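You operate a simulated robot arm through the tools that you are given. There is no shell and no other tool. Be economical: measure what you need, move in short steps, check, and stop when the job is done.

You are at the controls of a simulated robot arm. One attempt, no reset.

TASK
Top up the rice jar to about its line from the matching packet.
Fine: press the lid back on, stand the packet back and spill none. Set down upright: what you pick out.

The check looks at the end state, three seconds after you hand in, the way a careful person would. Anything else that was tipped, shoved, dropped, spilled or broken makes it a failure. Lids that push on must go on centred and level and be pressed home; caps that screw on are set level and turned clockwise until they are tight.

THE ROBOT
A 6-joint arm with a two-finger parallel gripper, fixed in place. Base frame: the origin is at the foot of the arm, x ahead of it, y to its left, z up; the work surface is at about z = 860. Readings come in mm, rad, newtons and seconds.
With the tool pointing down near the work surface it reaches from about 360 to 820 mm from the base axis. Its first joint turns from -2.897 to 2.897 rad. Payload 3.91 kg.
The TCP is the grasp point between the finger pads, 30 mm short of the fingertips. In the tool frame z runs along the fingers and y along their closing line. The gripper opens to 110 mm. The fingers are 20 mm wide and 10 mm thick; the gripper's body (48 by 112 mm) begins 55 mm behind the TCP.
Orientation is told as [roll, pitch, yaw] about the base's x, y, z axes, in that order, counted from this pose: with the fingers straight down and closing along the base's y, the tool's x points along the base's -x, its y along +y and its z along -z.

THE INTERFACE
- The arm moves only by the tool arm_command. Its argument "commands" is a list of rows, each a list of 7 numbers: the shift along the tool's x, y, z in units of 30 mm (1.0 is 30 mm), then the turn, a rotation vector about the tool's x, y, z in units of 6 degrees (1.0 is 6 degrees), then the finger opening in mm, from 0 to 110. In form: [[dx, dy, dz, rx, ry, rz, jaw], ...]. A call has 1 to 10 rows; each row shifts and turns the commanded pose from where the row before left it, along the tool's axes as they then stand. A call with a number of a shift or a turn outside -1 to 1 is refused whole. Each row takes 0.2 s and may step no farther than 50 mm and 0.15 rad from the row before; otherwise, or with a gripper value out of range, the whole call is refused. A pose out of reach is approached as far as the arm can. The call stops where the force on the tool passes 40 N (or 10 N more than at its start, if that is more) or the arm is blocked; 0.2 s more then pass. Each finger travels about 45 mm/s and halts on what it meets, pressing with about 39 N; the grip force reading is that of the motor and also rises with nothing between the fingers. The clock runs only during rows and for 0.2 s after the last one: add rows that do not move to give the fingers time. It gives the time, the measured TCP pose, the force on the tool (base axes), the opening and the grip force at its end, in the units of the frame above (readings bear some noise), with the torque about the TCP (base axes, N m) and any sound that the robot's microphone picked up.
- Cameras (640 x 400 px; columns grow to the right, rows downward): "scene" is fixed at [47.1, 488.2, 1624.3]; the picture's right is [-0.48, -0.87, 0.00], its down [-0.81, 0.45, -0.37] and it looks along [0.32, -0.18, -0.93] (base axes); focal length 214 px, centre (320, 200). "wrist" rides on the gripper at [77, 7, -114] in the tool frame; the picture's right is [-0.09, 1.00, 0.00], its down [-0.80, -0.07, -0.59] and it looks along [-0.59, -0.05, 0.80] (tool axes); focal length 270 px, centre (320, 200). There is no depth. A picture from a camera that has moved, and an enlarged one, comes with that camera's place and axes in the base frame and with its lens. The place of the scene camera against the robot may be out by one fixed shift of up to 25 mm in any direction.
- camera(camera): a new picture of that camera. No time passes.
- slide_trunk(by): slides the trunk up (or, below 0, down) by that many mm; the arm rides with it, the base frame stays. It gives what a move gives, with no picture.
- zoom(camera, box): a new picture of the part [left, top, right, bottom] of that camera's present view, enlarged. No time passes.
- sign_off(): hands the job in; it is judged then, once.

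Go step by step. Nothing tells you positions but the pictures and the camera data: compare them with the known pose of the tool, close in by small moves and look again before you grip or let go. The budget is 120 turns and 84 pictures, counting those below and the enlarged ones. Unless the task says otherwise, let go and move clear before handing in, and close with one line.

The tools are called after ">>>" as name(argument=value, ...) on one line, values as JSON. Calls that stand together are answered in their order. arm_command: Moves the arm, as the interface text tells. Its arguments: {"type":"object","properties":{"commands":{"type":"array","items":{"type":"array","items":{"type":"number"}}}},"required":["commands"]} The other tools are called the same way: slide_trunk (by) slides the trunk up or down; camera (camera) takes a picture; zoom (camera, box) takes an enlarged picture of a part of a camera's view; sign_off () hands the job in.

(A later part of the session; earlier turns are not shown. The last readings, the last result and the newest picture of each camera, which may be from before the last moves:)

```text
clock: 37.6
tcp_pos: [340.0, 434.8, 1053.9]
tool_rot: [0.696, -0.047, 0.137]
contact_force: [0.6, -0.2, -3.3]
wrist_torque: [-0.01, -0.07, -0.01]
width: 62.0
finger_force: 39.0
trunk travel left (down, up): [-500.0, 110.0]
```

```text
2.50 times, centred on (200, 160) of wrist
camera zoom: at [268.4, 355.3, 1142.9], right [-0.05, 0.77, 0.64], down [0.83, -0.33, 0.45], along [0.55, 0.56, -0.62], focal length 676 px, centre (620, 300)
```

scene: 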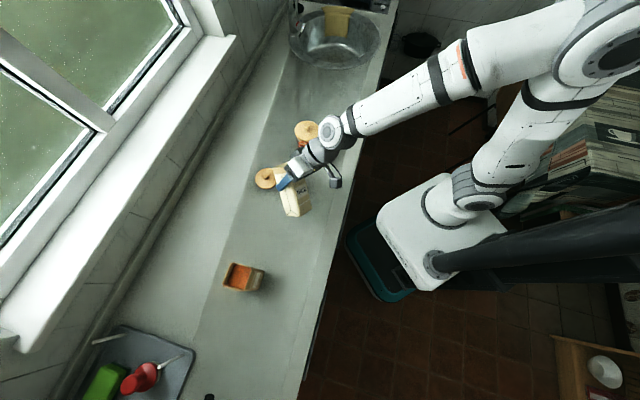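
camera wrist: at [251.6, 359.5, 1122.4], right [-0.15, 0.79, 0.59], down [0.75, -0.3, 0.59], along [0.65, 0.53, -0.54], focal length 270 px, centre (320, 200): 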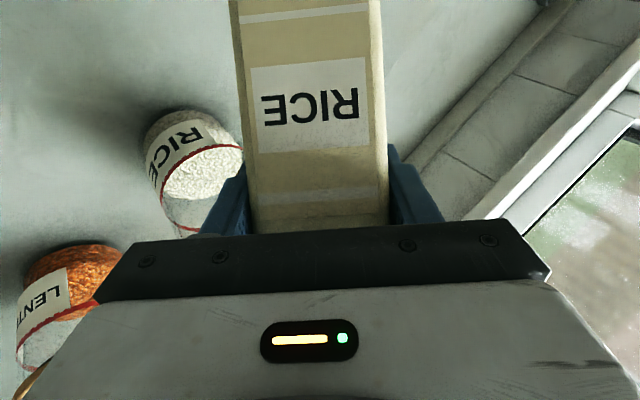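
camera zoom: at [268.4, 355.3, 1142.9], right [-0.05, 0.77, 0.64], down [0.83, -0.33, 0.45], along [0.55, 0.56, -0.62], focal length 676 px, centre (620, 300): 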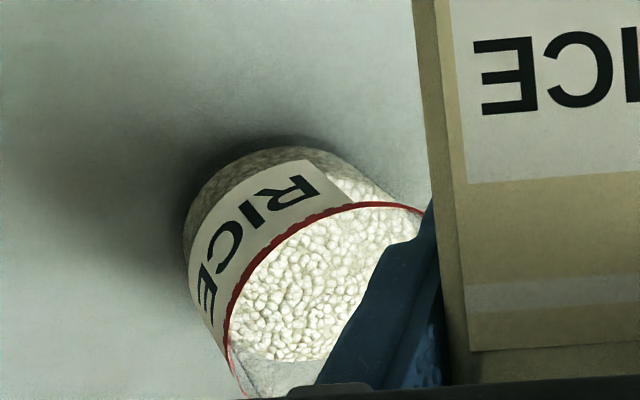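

The flow stopped by itself at this angle, so I can meter it. Tilting another 5°.

>>> arm_command(commands=[[-0.0709, 0.0885, -0.1432, -0.2946, 0.5892, 0.5103, 45], [0, 0, 0, 0, 0, 0, 45], [0, 0, 0, 0, 0, 0, 45], [0, 0, 0, 0, 0, 0, 45], [0, 0, 0, 0, 0, 0, 45], [0, 0, 0, 0, 0, 0, 45], [0, 0, 0, 0, 0, 0, 45]])

>>> zoom(camera="wrist", box=[120, 80, 280, 240])

```text
clock: 39.2
tcp_pos: [340.8, 434.6, 1057.8]
tool_rot: [0.729, 0.036, 0.138]
contact_force: [0.4, 0.6, -4.0]
wrist_torque: [-0.05, -0.12, -0.01]
width: 61.9
finger_force: 39.4
trunk travel left (down, up): [-500.0, 110.0]
```

```text
2.50 times, centred on (200, 160) of wrist
camera zoom: at [278.4, 353.0, 1151.6], right [0.01, 0.75, 0.66], down [0.87, -0.33, 0.37], along [0.5, 0.57, -0.66], focal length 676 px, centre (620, 300)
```

zoom: 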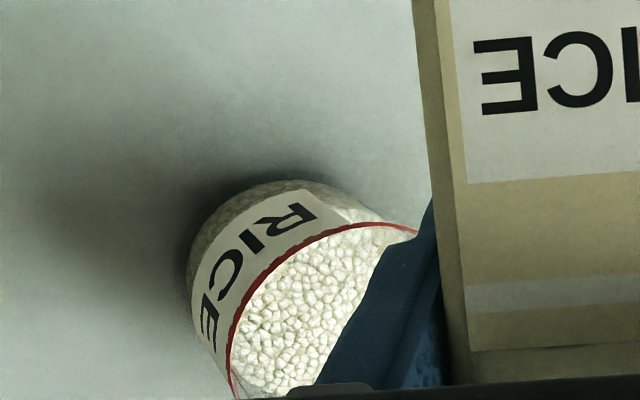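

The level is rising slowly. By geometry I expect to need about 90° of tilt in total, so I'm continuing in 5° steps with waits to 80°.

>>> arm_command(commands=[[-0.0709, 0.0885, -0.1432, -0.2946, 0.5892, 0.5103, 45], [0, 0, 0, 0, 0, 0, 45], [0, 0, 0, 0, 0, 0, 45], [0, 0, 0, 0, 0, 0, 45], [-0.0709, 0.0885, -0.1432, -0.2946, 0.5892, 0.5103, 45], [0, 0, 0, 0, 0, 0, 45], [0, 0, 0, 0, 0, 0, 45], [0, 0, 0, 0, 0, 0, 45], [0, 0, 0, 0, 0, 0, 45]])

>>> camera(camera="wrist")

>>> zoom(camera="scene", box=[240, 140, 336, 200])

```text
clock: 41.2
tcp_pos: [346.0, 431.0, 1070.4]
tool_rot: [0.791, 0.202, 0.145]
contact_force: [-0.2, -0.3, -3.6]
wrist_torque: [-0.03, -0.16, -0.06]
width: 62.1
finger_force: 38.8
trunk travel left (down, up): [-500.0, 110.0]
```

```text
42 pictures are left
camera wrist: at [299.6, 346.8, 1168.2], right [0.12, 0.73, 0.68], down [0.92, -0.34, 0.2], along [0.38, 0.59, -0.71], focal length 270 px, centre (320, 200)
```

wrist: 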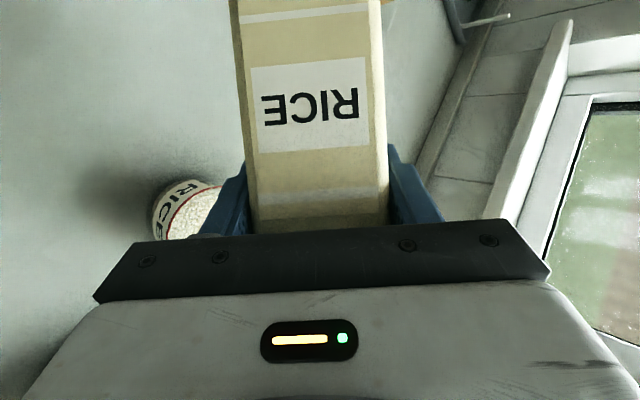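

```text
6.67 times, centred on (288, 170) of scene
camera zoom: at [47.1, 488.2, 1624.3], right [-0.48, -0.87, 0.0], down [-0.81, 0.45, -0.37], along [0.32, -0.18, -0.93], focal length 1430 px, centre (533, 400)
```

zoom: 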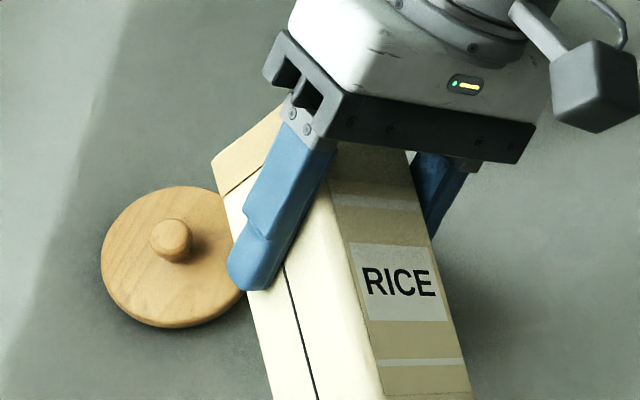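

Lip remains over the jar. One more 5° step (still clearly under the estimated target), then I'll tilt back and check the level.

>>> arm_command(commands=[[-0.0709, 0.0885, -0.1432, -0.2946, 0.5892, 0.5103, 45], [0, 0, 0, 0, 0, 0, 45], [0, 0, 0, 0, 0, 0, 45], [0, 0, 0, 0, 0, 0, 45], [0, 0, 0, 0, 0, 0, 45], [0, 0, 0, 0, 0, 0, 45]])

>>> arm_command(commands=[[0.0709, -0.0885, 0.1432, 0.2946, -0.5892, -0.5103, 45], [0.0709, -0.0885, 0.1432, 0.2946, -0.5892, -0.5103, 45], [0.0709, -0.0885, 0.1432, 0.2946, -0.5892, -0.5103, 45], [0.0709, -0.0885, 0.1432, 0.2946, -0.5892, -0.5103, 45], [0, 0, 0, 0, 0, 0, 45]])

>>> camera(camera="wrist")

```text
clock: 42.6
tcp_pos: [348.5, 430.7, 1074.4]
tool_rot: [0.824, 0.282, 0.151]
contact_force: [0.0, 0.0, -3.7]
wrist_torque: [-0.04, -0.14, -0.01]
width: 62.0
finger_force: 38.9
trunk travel left (down, up): [-500.0, 110.0]
```

```text
clock: 43.8
tcp_pos: [336.0, 433.8, 1055.8]
tool_rot: [0.695, -0.044, 0.135]
contact_force: [-0.1, -0.1, -3.7]
wrist_torque: [0.0, -0.15, -0.02]
width: 61.9
finger_force: 38.3
trunk travel left (down, up): [-500.0, 110.0]
```

```text
40 pictures are left
camera wrist: at [265.7, 354.7, 1144.1], right [-0.05, 0.77, 0.64], down [0.83, -0.33, 0.45], along [0.55, 0.56, -0.62], focal length 270 px, centre (320, 200)
```

wrist: 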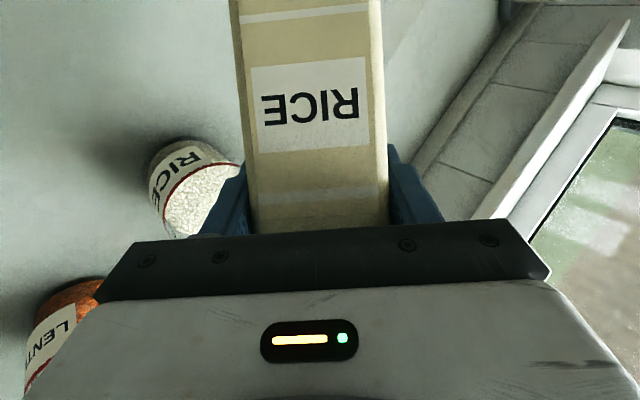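

Backing the packet off 100 mm (now only 65° tilt, so no flow) to inspect the jar.

>>> arm_command(commands=[[0.78, 0.249, 0.162, 0, 0, 0, 45], [0.78, 0.249, 0.162, 0, 0, 0, 45], [0.78, 0.249, 0.162, 0, 0, 0, 45], [0.78, 0.249, 0.162, 0, 0, 0, 45], [0, 0, 0, 0, 0, 0, 45]])

>>> zoom(camera="scene", box=[240, 140, 336, 200])

>>> camera(camera="wrist")

```text
clock: 45.0
tcp_pos: [239.5, 457.6, 1055.0]
tool_rot: [0.697, -0.044, 0.135]
contact_force: [0.1, -0.9, -4.0]
wrist_torque: [-0.07, -0.1, -0.02]
width: 62.2
finger_force: 38.8
trunk travel left (down, up): [-500.0, 110.0]
```

```text
6.67 times, centred on (288, 170) of scene
camera zoom: at [47.1, 488.2, 1624.3], right [-0.48, -0.87, 0.0], down [-0.81, 0.45, -0.37], along [0.32, -0.18, -0.93], focal length 1430 px, centre (533, 400)
```

zoom: 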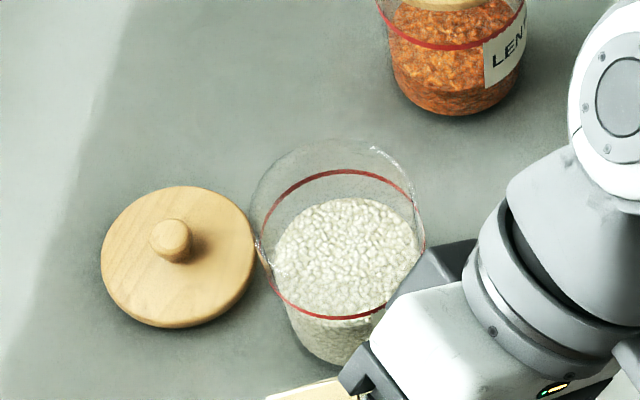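

```text
38 pictures are left
camera wrist: at [168.3, 378.3, 1144.0], right [-0.05, 0.77, 0.64], down [0.83, -0.32, 0.45], along [0.55, 0.56, -0.62], focal length 270 px, centre (320, 200)
```

wrist: 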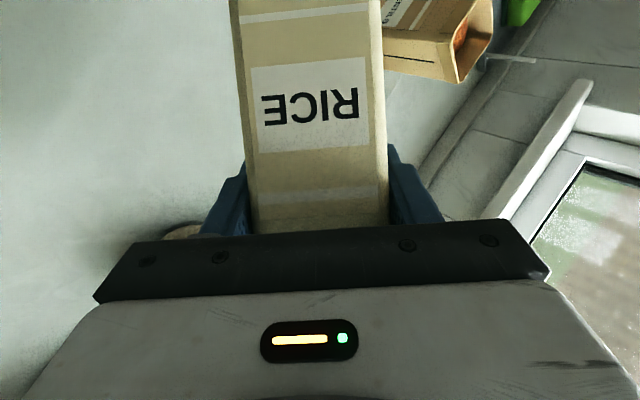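

Rice has risen about 40% of the way (far-edge gap 45 → 27 px, roughly 20 mm still to go), with no spill visible. Going back over the jar and tilting to 90–95°.

>>> arm_command(commands=[[-0.78, -0.249, -0.162, 0, 0, 0, 45], [-0.78, -0.249, -0.162, 0, 0, 0, 45], [-0.78, -0.249, -0.162, 0, 0, 0, 45], [-0.78, -0.249, -0.162, 0, 0, 0, 45], [0, 0, 0, 0, 0, 0, 45], [-0.0709, 0.0885, -0.1432, -0.2946, 0.5892, 0.5103, 45], [-0.0709, 0.0885, -0.1432, -0.2946, 0.5892, 0.5103, 45], [-0.0709, 0.0885, -0.1432, -0.2946, 0.5892, 0.5103, 45], [-0.0709, 0.0885, -0.1432, -0.2946, 0.5892, 0.5103, 45], [0, 0, 0, 0, 0, 0, 45]])

>>> arm_command(commands=[[-0.0709, 0.0885, -0.1432, -0.2946, 0.5892, 0.5103, 45], [0, 0, 0, 0, 0, 0, 45], [0, 0, 0, 0, 0, 0, 45], [0, 0, 0, 0, 0, 0, 45], [-0.0709, 0.0885, -0.1432, -0.2946, 0.5892, 0.5103, 45], [0, 0, 0, 0, 0, 0, 45], [0, 0, 0, 0, 0, 0, 45], [0, 0, 0, 0, 0, 0, 45], [0, 0, 0, 0, 0, 0, 45]])

>>> zoom(camera="scene", box=[240, 130, 352, 200])

```text
clock: 47.2
tcp_pos: [347.1, 432.6, 1073.8]
tool_rot: [0.824, 0.283, 0.151]
contact_force: [0.4, -0.5, -3.9]
wrist_torque: [0.02, -0.14, -0.02]
width: 61.9
finger_force: 39.5
trunk travel left (down, up): [-500.0, 110.0]
```

```text
clock: 49.2
tcp_pos: [354.9, 430.1, 1082.4]
tool_rot: [0.893, 0.443, 0.176]
contact_force: [-0.5, 0.0, -3.7]
wrist_torque: [-0.03, -0.15, -0.02]
width: 61.8
finger_force: 39.0
trunk travel left (down, up): [-500.0, 110.0]
```

```text
5.71 times, centred on (296, 165) of scene
camera zoom: at [47.1, 488.2, 1624.3], right [-0.48, -0.87, 0.0], down [-0.81, 0.45, -0.37], along [0.32, -0.18, -0.93], focal length 1226 px, centre (457, 400)
```

zoom: 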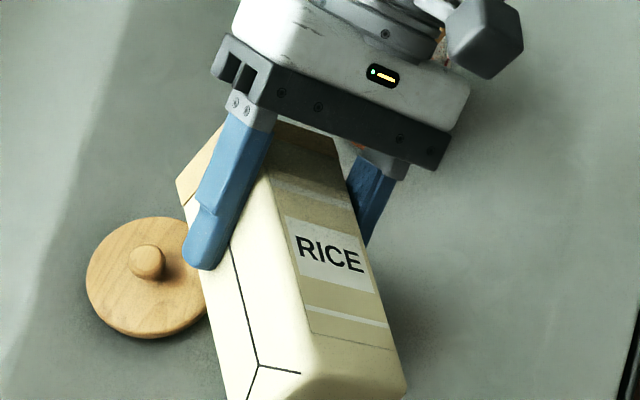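

Now at 95°. Tilting back 15° and backing off to check the level again.

>>> arm_command(commands=[[0.0709, -0.0885, 0.1432, 0.2946, -0.5892, -0.5103, 45], [0.0709, -0.0885, 0.1432, 0.2946, -0.5892, -0.5103, 45], [0.0709, -0.0885, 0.1432, 0.2946, -0.5892, -0.5103, 45], [0, 0, 0, 0, 0, 0, 45], [0.8, 0.108, 0.338, 0, 0, 0, 45], [0.8, 0.108, 0.338, 0, 0, 0, 45], [0.8, 0.108, 0.338, 0, 0, 0, 45], [0.8, 0.108, 0.338, 0, 0, 0, 45], [0, 0, 0, 0, 0, 0, 45]])

>>> zoom(camera="scene", box=[240, 140, 336, 200])

```text
clock: 51.2
tcp_pos: [241.2, 454.7, 1073.5]
tool_rot: [0.792, 0.201, 0.142]
contact_force: [0.8, 0.7, -3.3]
wrist_torque: [-0.02, -0.13, -0.01]
width: 61.9
finger_force: 39.3
trunk travel left (down, up): [-500.0, 110.0]
```

```text
6.67 times, centred on (288, 170) of scene
camera zoom: at [47.1, 488.2, 1624.3], right [-0.48, -0.87, 0.0], down [-0.81, 0.45, -0.37], along [0.32, -0.18, -0.93], focal length 1430 px, centre (533, 400)
```

zoom: 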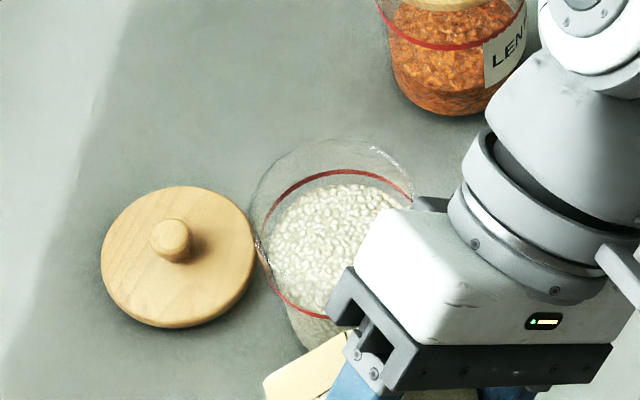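

The gap is now about 14 px (roughly 10 mm). At about 1.3 px per degree, I'll return and tilt to 103°, then check.

>>> arm_command(commands=[[-0.8, -0.108, -0.338, 0, 0, 0, 45], [-0.8, -0.108, -0.338, 0, 0, 0, 45], [-0.8, -0.108, -0.338, 0, 0, 0, 45], [-0.8, -0.108, -0.338, 0, 0, 0, 45], [0, 0, 0, 0, 0, 0, 45], [-0.0709, 0.0885, -0.1432, -0.2946, 0.5892, 0.5103, 45], [-0.0709, 0.0885, -0.1432, -0.2946, 0.5892, 0.5103, 45], [-0.0709, 0.0885, -0.1432, -0.2946, 0.5892, 0.5103, 45], [0, 0, 0, 0, 0, 0, 45]])

>>> arm_command(commands=[[-0.0709, 0.0885, -0.1432, -0.2946, 0.5892, 0.5103, 45], [0, 0, 0, 0, 0, 0, 45], [0, 0, 0, 0, 0, 0, 45], [0, 0, 0, 0, 0, 0, 45], [-0.0425, 0.0531, -0.0859, -0.1768, 0.3535, 0.3062, 45], [0, 0, 0, 0, 0, 0, 45], [0, 0, 0, 0, 0, 0, 45], [0, 0, 0, 0, 0, 0, 45], [0, 0, 0, 0, 0, 0, 45]])

>>> arm_command(commands=[[0.0709, -0.0885, 0.1432, 0.2946, -0.5892, -0.5103, 45], [0.0709, -0.0885, 0.1432, 0.2946, -0.5892, -0.5103, 45], [0.0709, -0.0885, 0.1432, 0.2946, -0.5892, -0.5103, 45], [0.0425, -0.0531, 0.0859, 0.1768, -0.3535, -0.3062, 45], [0.0709, -0.0885, 0.1432, 0.2946, -0.5892, -0.5103, 45], [0.8, 0.108, 0.338, 0, 0, 0, 45], [0.8, 0.108, 0.338, 0, 0, 0, 45], [0.8, 0.108, 0.338, 0, 0, 0, 45], [0.8, 0.108, 0.338, 0, 0, 0, 45], [0, 0, 0, 0, 0, 0, 45]])

>>> zoom(camera="scene", box=[240, 140, 336, 200])

```text
clock: 53.2
tcp_pos: [352.8, 430.4, 1083.6]
tool_rot: [0.892, 0.443, 0.179]
contact_force: [0.1, 0.2, -4.3]
wrist_torque: [-0.08, -0.1, 0.01]
width: 62.1
finger_force: 38.7
trunk travel left (down, up): [-500.0, 110.0]
```

```text
clock: 55.2
tcp_pos: [358.9, 429.3, 1088.8]
tool_rot: [0.957, 0.569, 0.209]
contact_force: [0.5, -0.5, -3.4]
wrist_torque: [-0.06, -0.11, -0.02]
width: 62.0
finger_force: 38.9
trunk travel left (down, up): [-500.0, 110.0]
```

```text
clock: 57.4
tcp_pos: [239.0, 456.8, 1075.8]
tool_rot: [0.789, 0.2, 0.143]
contact_force: [0.2, -0.6, -3.1]
wrist_torque: [-0.04, -0.13, 0.0]
width: 61.8
finger_force: 39.0
trunk travel left (down, up): [-500.0, 110.0]
```

```text
6.67 times, centred on (288, 170) of scene
camera zoom: at [47.1, 488.2, 1624.3], right [-0.48, -0.87, 0.0], down [-0.81, 0.45, -0.37], along [0.32, -0.18, -0.93], focal length 1430 px, centre (533, 400)
```

zoom: 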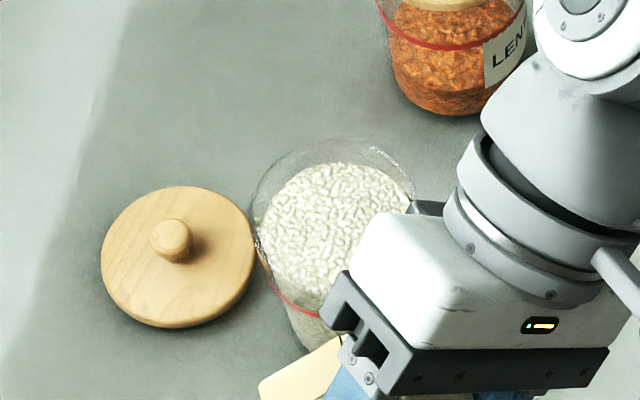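

The level now looks at or slightly above the line. Zooming in for a precise look.

>>> zoom(camera="scene", box=[272, 156, 312, 191])

```text
11.43 times, centred on (292, 174) of scene
camera zoom: at [47.1, 488.2, 1624.3], right [-0.48, -0.87, 0.0], down [-0.81, 0.45, -0.37], along [0.32, -0.18, -0.93], focal length 2451 px, centre (640, 503)
```

zoom: 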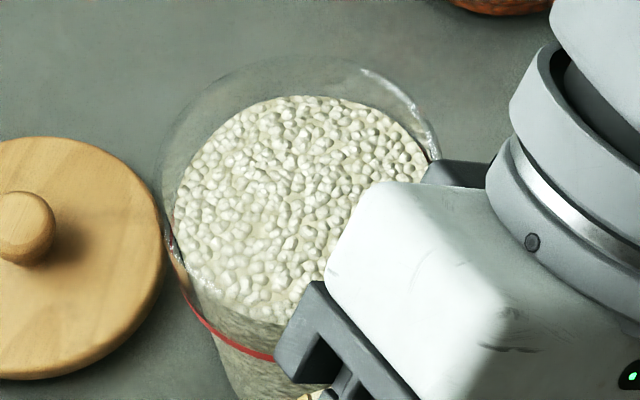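

The rice side now shows above the red line by maybe 10–17 mm, so it overshot in the last steps. I'll first bring the packet upright, then measure the jar properly.

>>> arm_command(commands=[[0.0709, -0.0885, 0.1432, 0.2946, -0.5892, -0.5103, 45], [0.0709, -0.0885, 0.1432, 0.2946, -0.5892, -0.5103, 45], [0.0709, -0.0885, 0.1432, 0.2946, -0.5892, -0.5103, 45], [0.0709, -0.0885, 0.1432, 0.2946, -0.5892, -0.5103, 45], [0.0709, -0.0885, 0.1432, 0.2946, -0.5892, -0.5103, 45], [0.0709, -0.0885, 0.1432, 0.2946, -0.5892, -0.5103, 45], [0.0709, -0.0885, 0.1432, 0.2946, -0.5892, -0.5103, 45], [0.0709, -0.0885, 0.1432, 0.2946, -0.5892, -0.5103, 45]])

>>> arm_command(commands=[[0.0709, -0.0885, 0.1432, 0.2946, -0.5892, -0.5103, 45], [0.0709, -0.0885, 0.1432, 0.2946, -0.5892, -0.5103, 45], [0.0709, -0.0885, 0.1432, 0.2946, -0.5892, -0.5103, 45], [0.0709, -0.0885, 0.1432, 0.2946, -0.5892, -0.5103, 45], [0.0709, -0.0885, 0.1432, 0.2946, -0.5892, -0.5103, 45], [0.0709, -0.0885, 0.1432, 0.2946, -0.5892, -0.5103, 45], [0.0709, -0.0885, 0.1432, 0.2946, -0.5892, -0.5103, 45], [0.0709, -0.0885, 0.1432, 0.2946, -0.5892, -0.5103, 45], [0, 0, 0, 0, 0, 0, 45]])

>>> camera(camera="wrist")

>>> zoom(camera="scene", box=[230, 140, 358, 220])

```text
clock: 59.2
tcp_pos: [225.4, 460.7, 1035.4]
tool_rot: [0.561, -0.414, 0.168]
contact_force: [-1.2, 0.5, -3.9]
wrist_torque: [-0.04, -0.08, 0.02]
width: 61.9
finger_force: 39.3
out of reach, approached as far as the arm can: row 8
trunk travel left (down, up): [-500.0, 110.0]
```

```text
clock: 61.2
tcp_pos: [242.6, 458.4, 997.1]
tool_rot: [-0.001, -1.047, 0.562]
contact_force: [0.5, 0.6, -3.2]
wrist_torque: [-0.01, 0.03, 0.03]
width: 61.8
finger_force: 38.4
trunk travel left (down, up): [-500.0, 110.0]
```

```text
33 pictures are left
camera wrist: at [121.3, 391.3, 987.3], right [-0.49, 0.87, 0.07], down [-0.06, -0.12, 0.99], along [0.87, 0.48, 0.11], focal length 270 px, centre (320, 200)
```

wrist: 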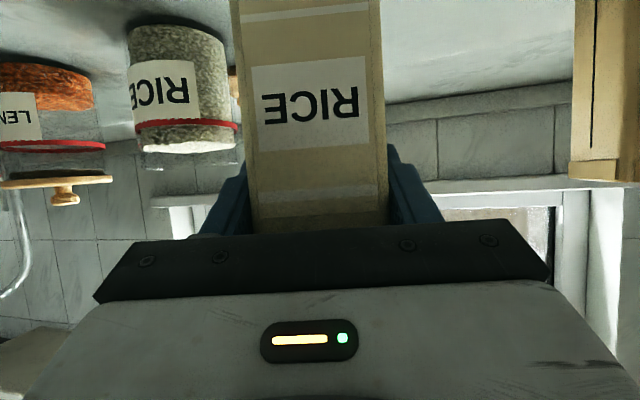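

```text
5.00 times, centred on (294, 180) of scene
camera zoom: at [47.1, 488.2, 1624.3], right [-0.48, -0.87, 0.0], down [-0.81, 0.45, -0.37], along [0.32, -0.18, -0.93], focal length 1072 px, centre (450, 300)
```

zoom: 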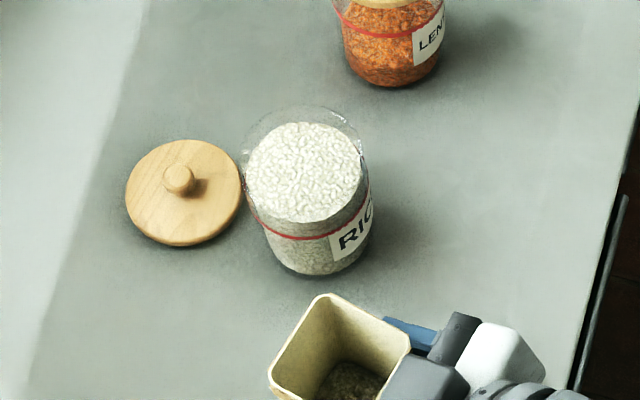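

This gives a nearly side-on view of the jar. Zooming in to quantify it.

>>> zoom(camera="wrist", box=[110, 10, 260, 190])

```text
2.22 times, centred on (185, 100) of wrist
camera zoom: at [121.3, 391.3, 987.3], right [-0.49, 0.87, 0.07], down [-0.06, -0.12, 0.99], along [0.87, 0.48, 0.11], focal length 601 px, centre (620, 422)
```

zoom: 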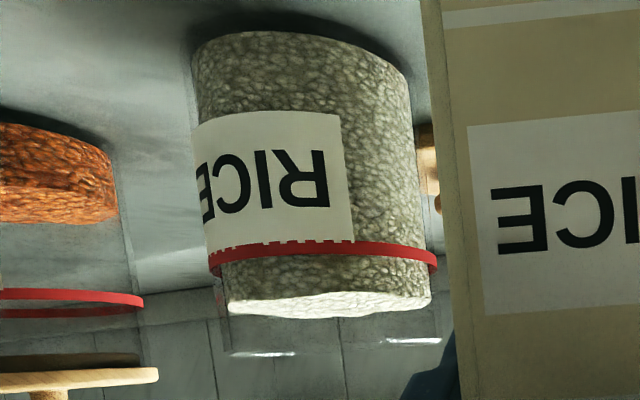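

The jar is confirmed about 17 mm over its line (roughly 70 ml too much). I'll stand the packet back on its original spot, then tip the excess back into it from the jar.

>>> arm_command(commands=[[-0.415, 0.5325, 0.519, 0, 0, 0, 45], [-0.415, 0.5325, 0.519, 0, 0, 0, 45], [-0.415, 0.5325, 0.519, 0, 0, 0, 45], [-0.415, 0.5325, 0.519, 0, 0, 0, 45], [0, 0, 0, -0.722, 0, -0.417, 45], [0, 0, 0, -0.722, 0, -0.417, 45], [0, 0, 0, -0.722, 0, -0.417, 45], [0, 0, 0, -0.722, 0, -0.417, 45], [0, 0, 0, 0, 0, 0, 45]])

```text
clock: 63.2
tcp_pos: [273.0, 554.5, 1009.2]
tool_rot: [0.0, -1.047, 0.909]
contact_force: [-0.6, -0.4, -2.7]
wrist_torque: [-0.03, -0.04, -0.03]
width: 61.8
finger_force: 39.4
trunk travel left (down, up): [-500.0, 110.0]
```

Lowering the packet onto its original spot.

>>> arm_command(commands=[[0.433, 0, 0.25, 0, 0, 0, 45], [0.433, 0, 0.25, 0, 0, 0, 45], [0.26, 0, 0.15, 0, 0, 0, 45], [0.06, 0, 0.035, 0, 0, 0, 45], [0.06, 0, 0.035, 0, 0, 0, 45], [0, 0, 0, 0, 0, 0, 45]])

```text
clock: 64.6
tcp_pos: [272.8, 554.3, 966.5]
tool_rot: [-0.001, -1.048, 0.91]
contact_force: [-0.3, 0.5, -2.5]
wrist_torque: [0.01, -0.04, 0.02]
width: 61.8
finger_force: 39.9
trunk travel left (down, up): [-500.0, 110.0]
```

>>> arm_command(commands=[[0.03, 0, 0.0173, 0, 0, 0, 45], [0.03, 0, 0.0173, 0, 0, 0, 45], [0, 0, 0, 0, 0, 0, 45]])

```text
clock: 65.4
tcp_pos: [273.5, 554.5, 965.8]
tool_rot: [0.0, -1.05, 0.908]
contact_force: [-3.2, 0.6, 9.3]
wrist_torque: [-0.53, 0.21, -0.11]
width: 62.1
finger_force: 39.4
trunk travel left (down, up): [-500.0, 110.0]
```

It's in contact with the counter. Releasing and backing off along the tool axis.

>>> arm_command(commands=[[-0.02, 0, -0.0115, 0, 0, 0, 62], [0, 0, 0, 0, 0, 0, 75], [0, 0, 0, 0, 0, 0, 95], [0, 0, 0, 0, 0, 0, 110], [0, 0, 0, 0, 0, 0, 110], [0, 0, -0.9, 0, 0, 0, 110], [0, 0, -0.9, 0, 0, 0, 110], [0, 0, -0.9, 0, 0, 0, 110], [0, 0, -0.9, 0, 0, 0, 110]])

>>> camera(camera="wrist")

>>> camera(camera="scene")

```text
clock: 67.4
tcp_pos: [217.0, 481.0, 1018.5]
tool_rot: [-0.001, -1.048, 0.909]
contact_force: [0.0, -0.6, 0.6]
wrist_torque: [-0.01, 0.03, 0.0]
width: 110.0
finger_force: 0.0
trunk travel left (down, up): [-500.0, 110.0]
```

```text
30 pictures are left
camera wrist: at [127.7, 375.4, 1009.0], right [-0.76, 0.65, 0.08], down [-0.01, -0.13, 0.99], along [0.65, 0.75, 0.11], focal length 270 px, centre (320, 200)
```

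wrist: 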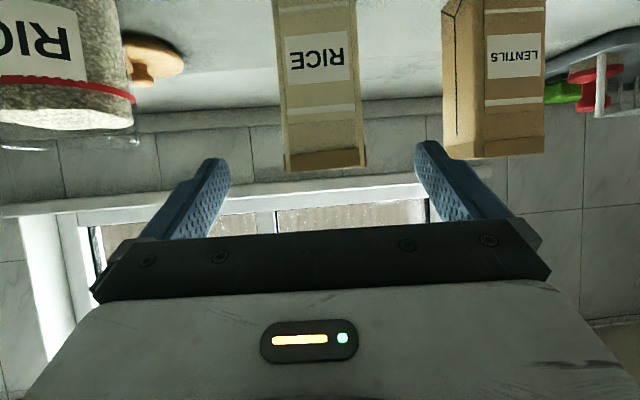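

```text
29 pictures are left
```

scene: 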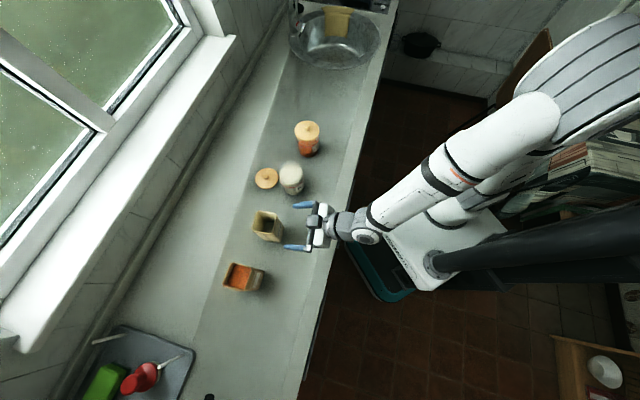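

The packet is standing on its spot again, upright. Next I move across to the jar for a side grip below the line ring: first sideways at safe height, then down in front of the jar.

>>> arm_command(commands=[[0, -0.888, 0, 0, 0, 0, 110], [0, -0.888, 0, 0, 0, 0, 110], [0, -0.888, 0, 0, 0, 0, 110], [0, -0.888, 0, 0, 0, 0, 110], [0, -0.888, 0, 0, 0, 0, 110], [0, -0.888, 0, 0, 0, 0, 110], [0, -0.888, 0, 0, 0, 0, 110], [0, 0, 0, 0, 0, 0, 110]])

>>> camera(camera="wrist")

```text
clock: 69.2
tcp_pos: [363.5, 364.3, 1018.3]
tool_rot: [0.0, -1.047, 0.908]
contact_force: [0.7, -0.1, 0.2]
wrist_torque: [-0.03, -0.02, -0.01]
width: 109.9
finger_force: 0.0
trunk travel left (down, up): [-500.0, 110.0]
```

```text
28 pictures are left
camera wrist: at [273.6, 259.6, 1008.0], right [-0.76, 0.65, 0.08], down [-0.01, -0.13, 0.99], along [0.65, 0.75, 0.11], focal length 270 px, centre (320, 200)
```

wrist: 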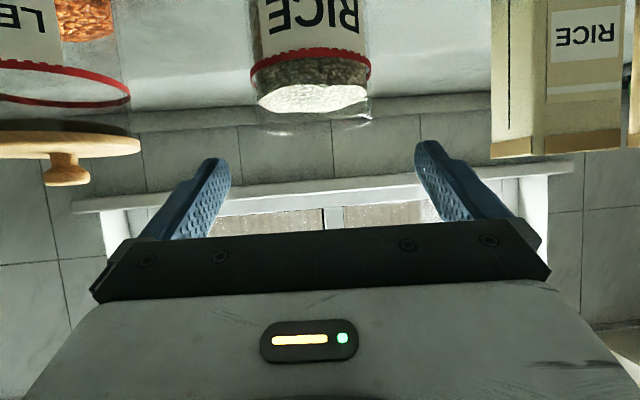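

The jar appears about 4–6 mm to the −y side of the tool's centreline. Correcting 4 mm while descending, then checking.

>>> arm_command(commands=[[0.673, -0.067, 0.389, 0, 0, 0, 110], [0.673, -0.067, 0.389, 0, 0, 0, 110], [0.673, 0, 0.389, 0, 0, 0, 110], [0, 0, 0, 0, 0, 0, 110]])

>>> camera(camera="wrist")

>>> zoom(camera="scene", box=[250, 130, 362, 200])

```text
clock: 70.2
tcp_pos: [365.5, 363.5, 947.4]
tool_rot: [0.0, -1.048, 0.908]
contact_force: [0.6, -0.2, 0.2]
wrist_torque: [-0.01, 0.01, 0.05]
width: 109.9
finger_force: 0.1
trunk travel left (down, up): [-500.0, 110.0]
```

```text
27 pictures are left
camera wrist: at [275.6, 258.2, 937.4], right [-0.76, 0.65, 0.08], down [-0.01, -0.13, 0.99], along [0.65, 0.75, 0.11], focal length 270 px, centre (320, 200)
```

wrist: 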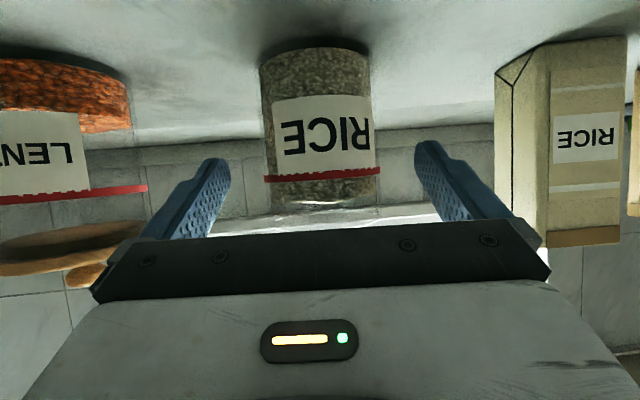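

```text
5.71 times, centred on (306, 165) of scene
camera zoom: at [47.1, 488.2, 1624.3], right [-0.48, -0.87, 0.0], down [-0.81, 0.45, -0.37], along [0.32, -0.18, -0.93], focal length 1226 px, centre (400, 400)
```

zoom: 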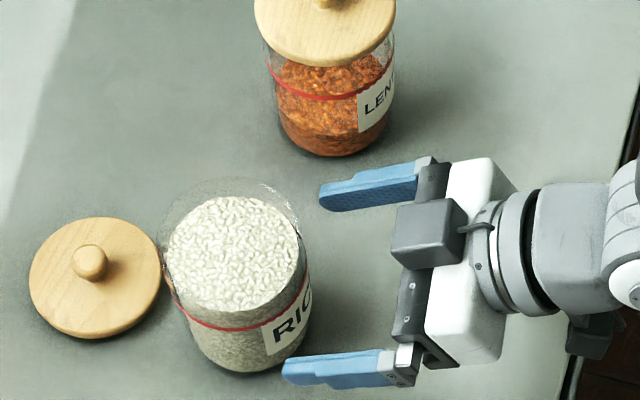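

The jar is now centred between the fingers. Advancing along the tool axis and closing gently.

>>> arm_command(commands=[[-0.025, 0, 0.65, 0, 0, 0, 110], [-0.025, 0, 0.65, 0, 0, 0, 110], [-0.025, 0, 0.65, 0, 0, 0, 110], [0, 0, 0, 0, 0, 0, 110]])

>>> camera(camera="wrist")

>>> zoom(camera="scene", box=[250, 130, 362, 200])

```text
clock: 71.2
tcp_pos: [398.2, 405.9, 920.9]
tool_rot: [0.0, -1.047, 0.908]
contact_force: [0.4, 0.0, 0.7]
wrist_torque: [-0.01, -0.06, 0.03]
width: 110.1
finger_force: 0.2
trunk travel left (down, up): [-500.0, 110.0]
```

```text
25 pictures are left
camera wrist: at [309.0, 300.6, 911.7], right [-0.76, 0.65, 0.08], down [-0.01, -0.13, 0.99], along [0.65, 0.75, 0.11], focal length 270 px, centre (320, 200)
```

wrist: 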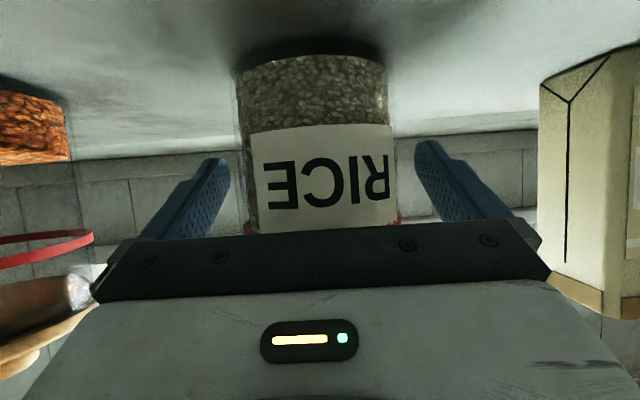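

```text
5.71 times, centred on (306, 165) of scene
camera zoom: at [47.1, 488.2, 1624.3], right [-0.48, -0.87, 0.0], down [-0.81, 0.45, -0.37], along [0.32, -0.18, -0.93], focal length 1226 px, centre (400, 400)
```

zoom: 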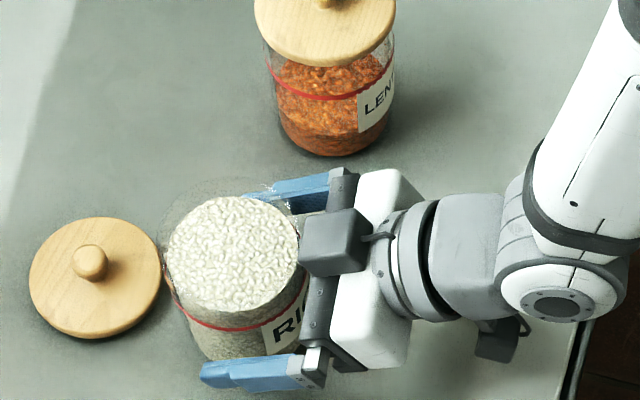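

Fingers straddle the jar with clearance to the palm. Closing.

>>> arm_command(commands=[[0, 0, 0, 0, 0, 0, 98], [0, 0, 0, 0, 0, 0, 90], [0, 0, 0, 0, 0, 0, 84], [0, 0, 0, 0, 0, 0, 78], [0, 0, 0, 0, 0, 0, 70], [0, 0, 0, 0, 0, 0, 65]])

```text
clock: 72.6
tcp_pos: [399.0, 404.7, 921.1]
tool_rot: [-0.001, -1.048, 0.907]
contact_force: [2.4, -0.7, 0.4]
wrist_torque: [-0.12, -0.17, -0.02]
width: 87.3
finger_force: 38.8
trunk travel left (down, up): [-500.0, 110.0]
```

The jar is gripped (87 mm). Lifting slowly, checking the hold, before carrying it over to the packet.

>>> arm_command(commands=[[-0.15, 0, -0.087, 0, 0, 0, 65], [-0.3, 0, -0.173, 0, 0, 0, 65], [-0.6, 0, -0.346, 0, 0, 0, 65], [-0.7, 0, -0.404, 0, 0, 0, 65], [-0.7, 0, -0.404, 0, 0, 0, 65], [-0.7, 0, -0.404, 0, 0, 0, 65], [-0.7, 0, -0.404, 0, 0, 0, 65], [-0.68, 0, -0.393, 0, 0, 0, 65], [0, 0, 0, 0, 0, 0, 65]])

>>> zoom(camera="scene", box=[230, 110, 374, 200])

```text
clock: 74.6
tcp_pos: [397.5, 405.2, 1077.9]
tool_rot: [-0.001, -1.048, 0.909]
contact_force: [0.2, 0.6, -5.6]
wrist_torque: [-0.06, 0.05, 0.02]
width: 87.3
finger_force: 38.7
trunk travel left (down, up): [-500.0, 110.0]
```

```text
4.44 times, centred on (302, 155) of scene
camera zoom: at [47.1, 488.2, 1624.3], right [-0.48, -0.87, 0.0], down [-0.81, 0.45, -0.37], along [0.32, -0.18, -0.93], focal length 953 px, centre (400, 400)
```

zoom: 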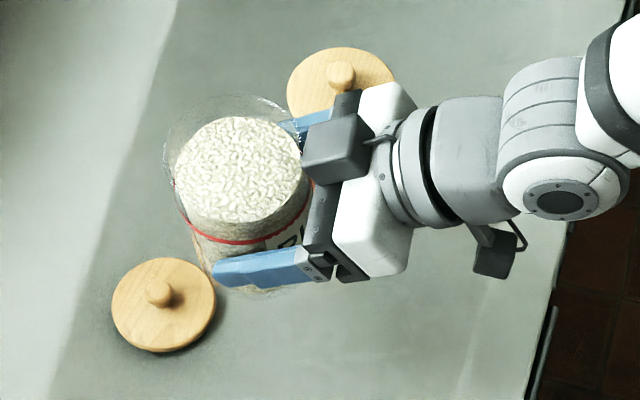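

The jar is held level (5.6 N). Yawing +23° and carrying it, upright and high, to above and just right of the packet mouth.

>>> arm_command(commands=[[0, 0, 0, -0.83, 0, -0.479, 65], [0, 0, 0, -0.83, 0, -0.479, 65], [0, 0, 0, -0.83, 0, -0.479, 65], [0, 0, 0, -0.83, 0, -0.479, 65], [-0.229, 0.833, 0.397, 0, 0, 0, 65], [-0.229, 0.833, 0.397, 0, 0, 0, 65], [-0.229, 0.833, 0.397, 0, 0, 0, 65], [-0.229, 0.833, 0.397, 0, 0, 0, 65], [-0.229, 0.833, 0.397, 0, 0, 0, 65], [0, 0, 0, 0, 0, 0, 65]])

>>> zoom(camera="scene", box=[200, 150, 360, 250])

```text
clock: 76.8
tcp_pos: [295.1, 503.3, 1076.3]
tool_rot: [0.002, -1.047, 1.31]
contact_force: [0.0, -1.0, -5.4]
wrist_torque: [-0.1, 0.0, 0.0]
width: 87.0
finger_force: 39.2
trunk travel left (down, up): [-500.0, 110.0]
```

```text
4.00 times, centred on (280, 200) of scene
camera zoom: at [47.1, 488.2, 1624.3], right [-0.48, -0.87, 0.0], down [-0.81, 0.45, -0.37], along [0.32, -0.18, -0.93], focal length 858 px, centre (480, 200)
```

zoom: 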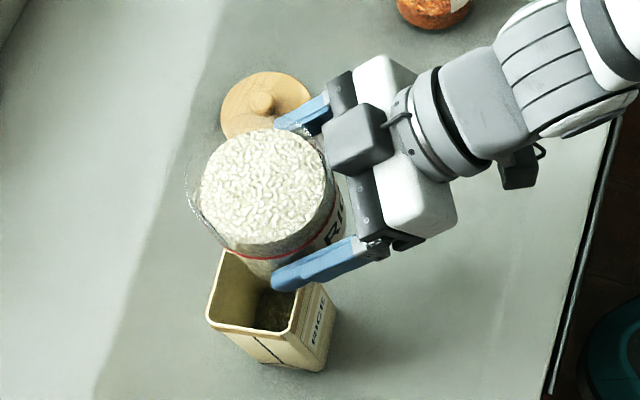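

The jar sits above the packet edge as intended. Nudging 4 mm further over the mouth, then tilting to 40°, pivoting about the jar lip.

>>> arm_command(commands=[[-0.047, 0.094, 0.082, 0, 0, 0, 65], [-0.0822, -0.1103, -0.1749, 0.2946, 0.5892, -0.5103, 65], [-0.0822, -0.1103, -0.1749, 0.2946, 0.5892, -0.5103, 65], [-0.0822, -0.1103, -0.1749, 0.2946, 0.5892, -0.5103, 65], [-0.0822, -0.1103, -0.1749, 0.2946, 0.5892, -0.5103, 65], [-0.0822, -0.1103, -0.1749, 0.2946, 0.5892, -0.5103, 65], [-0.0822, -0.1103, -0.1749, 0.2946, 0.5892, -0.5103, 65], [0, 0, 0, 0, 0, 0, 65]])

>>> zoom(camera="scene", box=[200, 150, 360, 250])

```text
clock: 78.6
tcp_pos: [303.7, 489.1, 1111.6]
tool_rot: [-0.444, -0.609, 1.646]
contact_force: [0.4, -0.1, -5.3]
wrist_torque: [-0.09, 0.09, -0.01]
width: 87.5
finger_force: 39.0
trunk travel left (down, up): [-500.0, 110.0]
```

```text
4.00 times, centred on (280, 200) of scene
camera zoom: at [47.1, 488.2, 1624.3], right [-0.48, -0.87, 0.0], down [-0.81, 0.45, -0.37], along [0.32, -0.18, -0.93], focal length 858 px, centre (480, 200)
```

zoom: 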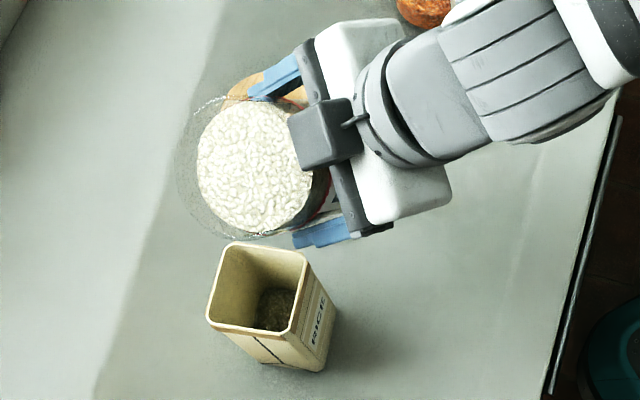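

Lip is over the mouth to within about 5 mm. Tilting to 45°, lowering, then on to 55°.

>>> arm_command(commands=[[-0.0822, -0.1103, -0.1749, 0.2946, 0.5892, -0.5103, 65], [-0.0822, -0.1103, -0.1749, 0.2946, 0.5892, -0.5103, 65], [-0.0822, -0.1103, -0.1749, 0.2946, 0.5892, -0.5103, 65], [0.332, 0.458, 0.721, 0, 0, 0, 65], [0.332, 0.458, 0.721, 0, 0, 0, 65], [0, 0, 0, 0, 0, 0, 65]])

>>> zoom(camera="scene", box=[200, 150, 360, 250])

```text
clock: 80.0
tcp_pos: [303.1, 486.5, 1078.0]
tool_rot: [-0.566, -0.37, 1.705]
contact_force: [-0.2, 0.6, -5.2]
wrist_torque: [0.0, 0.07, -0.02]
width: 87.1
finger_force: 38.4
trunk travel left (down, up): [-500.0, 110.0]
```

```text
4.00 times, centred on (280, 200) of scene
camera zoom: at [47.1, 488.2, 1624.3], right [-0.48, -0.87, 0.0], down [-0.81, 0.45, -0.37], along [0.32, -0.18, -0.93], focal length 858 px, centre (480, 200)
```

zoom: 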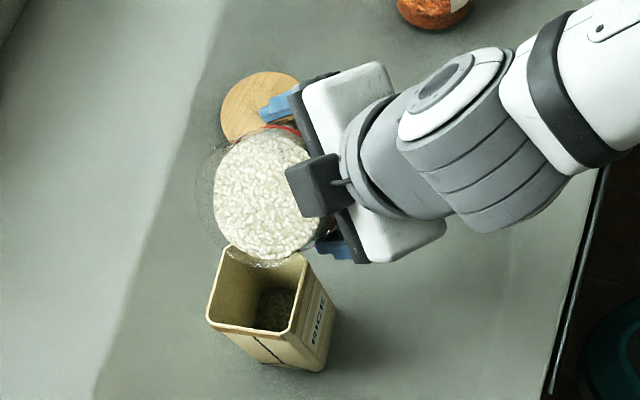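

Tracking well; no flow yet at 45°. Tilting to 55° and lowering 35 mm.

>>> arm_command(commands=[[-0.0822, -0.1103, -0.1749, 0.2946, 0.5892, -0.5103, 65], [-0.0822, -0.1103, -0.1749, 0.2946, 0.5892, -0.5103, 65], [0.12, 0.338, 0.46, 0, 0, 0, 65], [0.12, 0.338, 0.46, 0, 0, 0, 65], [0, 0, 0, 0, 0, 0, 65], [0, 0, 0, 0, 0, 0, 65]])

>>> zoom(camera="scene", box=[220, 160, 316, 220])

```text
clock: 81.4
tcp_pos: [304.3, 487.1, 1053.6]
tool_rot: [-0.633, -0.207, 1.722]
contact_force: [-0.1, -0.7, -5.0]
wrist_torque: [0.03, 0.1, -0.03]
width: 87.0
finger_force: 38.9
trunk travel left (down, up): [-500.0, 110.0]
```

```text
6.67 times, centred on (268, 190) of scene
camera zoom: at [47.1, 488.2, 1624.3], right [-0.48, -0.87, 0.0], down [-0.81, 0.45, -0.37], along [0.32, -0.18, -0.93], focal length 1430 px, centre (667, 267)
```

zoom: 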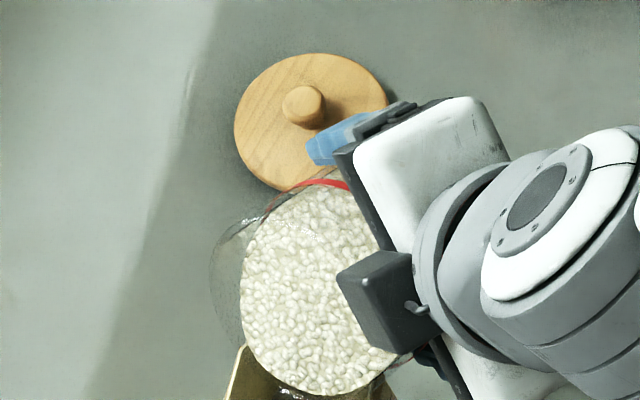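

Still no flow at 55°. Tilting to 60° then 63° with pauses.

>>> arm_command(commands=[[-0.0822, -0.1103, -0.1749, 0.2946, 0.5892, -0.5103, 65], [0, 0, 0, 0, 0, 0, 65], [0, 0, 0, 0, 0, 0, 65], [-0.0493, -0.0662, -0.1049, 0.1768, 0.3535, -0.3062, 65], [0, 0, 0, 0, 0, 0, 65], [0, 0, 0, 0, 0, 0, 65], [0, 0, 0, 0, 0, 0, 65]])

>>> zoom(camera="scene", box=[220, 160, 316, 220])

```text
clock: 83.0
tcp_pos: [303.7, 489.9, 1065.4]
tool_rot: [-0.685, -0.078, 1.731]
contact_force: [0.7, 0.2, -5.4]
wrist_torque: [0.03, 0.1, -0.01]
width: 87.4
finger_force: 39.2
trunk travel left (down, up): [-500.0, 110.0]
```

```text
6.67 times, centred on (268, 190) of scene
camera zoom: at [47.1, 488.2, 1624.3], right [-0.48, -0.87, 0.0], down [-0.81, 0.45, -0.37], along [0.32, -0.18, -0.93], focal length 1430 px, centre (667, 267)
```

zoom: 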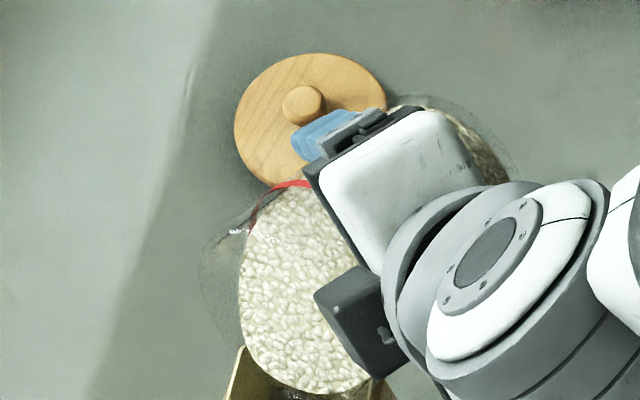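

>>> zoom(camera="wrist", box=[200, 40, 440, 260])

```text
1.82 times, centred on (320, 150) of wrist
camera zoom: at [240.9, 394.9, 1143.0], right [-0.78, 0.01, -0.62], down [-0.44, 0.7, 0.57], along [0.44, 0.72, -0.54], focal length 491 px, centre (320, 291)
```

zoom: 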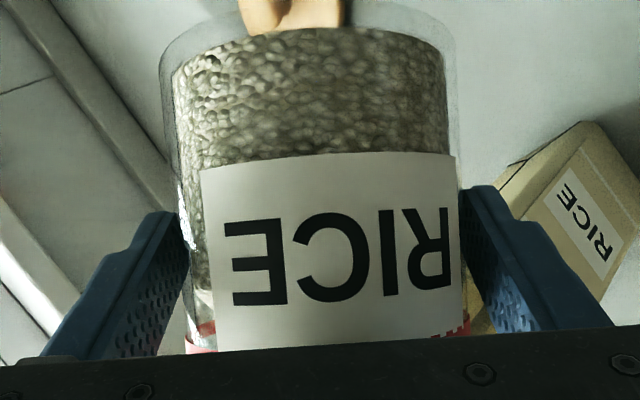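

The wrist view shows the tilted rice surface: on the high side it meets the glass about 13 mm below the ring. For a mean level at the ring I need about 35 mm there, around 73° tilt. Tilting to 70° in small steps.

>>> arm_command(commands=[[-0.0493, -0.0662, -0.1049, 0.1768, 0.3535, -0.3062, 65], [0, 0, 0, 0, 0, 0, 65], [0, 0, 0, 0, 0, 0, 65], [0, 0, 0, 0, 0, 0, 65], [-0.0657, -0.0882, -0.1399, 0.2357, 0.4714, -0.4082, 65], [0, 0, 0, 0, 0, 0, 65], [0, 0, 0, 0, 0, 0, 65], [0, 0, 0, 0, 0, 0, 65], [0, 0, 0, 0, 0, 0, 65]])

>>> zoom(camera="wrist", box=[200, 40, 440, 260])

>>> zoom(camera="scene", box=[220, 160, 316, 220])

```text
clock: 85.0
tcp_pos: [303.3, 492.2, 1072.8]
tool_rot: [-0.726, 0.036, 1.734]
contact_force: [-0.1, -0.6, -4.7]
wrist_torque: [0.05, 0.07, 0.0]
width: 86.9
finger_force: 38.7
trunk travel left (down, up): [-500.0, 110.0]
```

```text
1.82 times, centred on (320, 150) of wrist
camera zoom: at [234.8, 406.1, 1156.6], right [-0.75, -0.06, -0.66], down [-0.47, 0.75, 0.46], along [0.47, 0.66, -0.59], focal length 491 px, centre (320, 291)
```

zoom: 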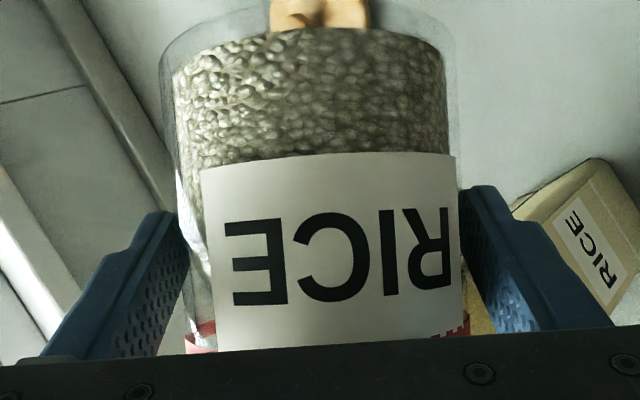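

```text
6.67 times, centred on (268, 190) of scene
camera zoom: at [47.1, 488.2, 1624.3], right [-0.48, -0.87, 0.0], down [-0.81, 0.45, -0.37], along [0.32, -0.18, -0.93], focal length 1430 px, centre (667, 267)
```

zoom: 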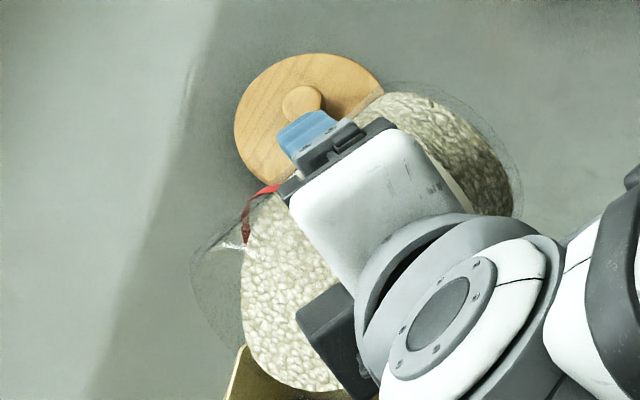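

By this view the level is near target. I'll stop here, bring the jar upright (retracing the path), and check.

>>> arm_command(commands=[[0.0822, 0.1103, 0.1749, -0.2946, -0.5892, 0.5103, 65], [0.0822, 0.1103, 0.1749, -0.2946, -0.5892, 0.5103, 65], [0.0822, 0.1103, 0.1749, -0.2946, -0.5892, 0.5103, 65], [-0.12, -0.338, -0.46, 0, 0, 0, 65], [-0.12, -0.338, -0.46, 0, 0, 0, 65], [0.0822, 0.1103, 0.1749, -0.2946, -0.5892, 0.5103, 65], [0.0822, 0.1103, 0.1749, -0.2946, -0.5892, 0.5103, 65], [-0.332, -0.458, -0.721, 0, 0, 0, 65], [-0.332, -0.458, -0.721, 0, 0, 0, 65], [0, 0, 0, 0, 0, 0, 65]])

>>> arm_command(commands=[[0.0822, 0.1103, 0.1749, -0.2946, -0.5892, 0.5103, 65], [0.0822, 0.1103, 0.1749, -0.2946, -0.5892, 0.5103, 65], [0.0822, 0.1103, 0.1749, -0.2946, -0.5892, 0.5103, 65], [0.0822, 0.1103, 0.1749, -0.2946, -0.5892, 0.5103, 65], [0.0822, 0.1103, 0.1749, -0.2946, -0.5892, 0.5103, 65], [0.0822, 0.1103, 0.1749, -0.2946, -0.5892, 0.5103, 65], [0.0822, 0.1103, 0.1749, -0.2946, -0.5892, 0.5103, 65], [0.0822, 0.1103, 0.1749, -0.2946, -0.5892, 0.5103, 65], [0.0822, 0.1103, 0.1749, -0.2946, -0.5892, 0.5103, 65], [0, 0, 0, 0, 0, 0, 65]])

>>> zoom(camera="scene", box=[220, 150, 340, 225])

```text
clock: 87.2
tcp_pos: [308.4, 484.1, 1130.3]
tool_rot: [-0.566, -0.369, 1.706]
contact_force: [0.0, -0.3, -5.6]
wrist_torque: [0.01, 0.1, 0.0]
width: 87.0
finger_force: 39.3
trunk travel left (down, up): [-500.0, 110.0]
```

```text
clock: 89.4
tcp_pos: [295.7, 499.6, 1075.2]
tool_rot: [0.001, -1.047, 1.307]
contact_force: [-0.3, 0.5, -5.1]
wrist_torque: [-0.08, 0.02, 0.0]
width: 87.2
finger_force: 39.1
trunk travel left (down, up): [-500.0, 110.0]
```

```text
5.33 times, centred on (280, 188) of scene
camera zoom: at [47.1, 488.2, 1624.3], right [-0.48, -0.87, 0.0], down [-0.81, 0.45, -0.37], along [0.32, -0.18, -0.93], focal length 1144 px, centre (533, 267)
```

zoom: 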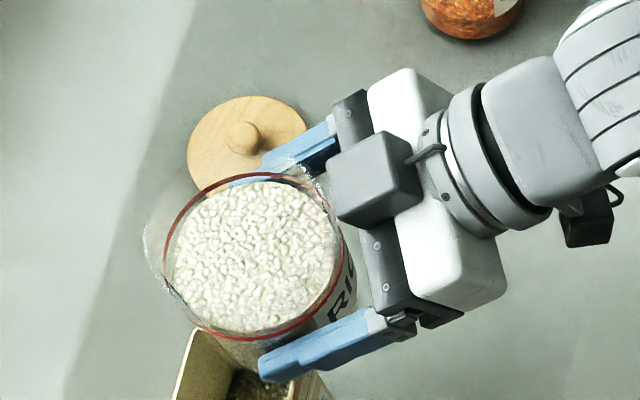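

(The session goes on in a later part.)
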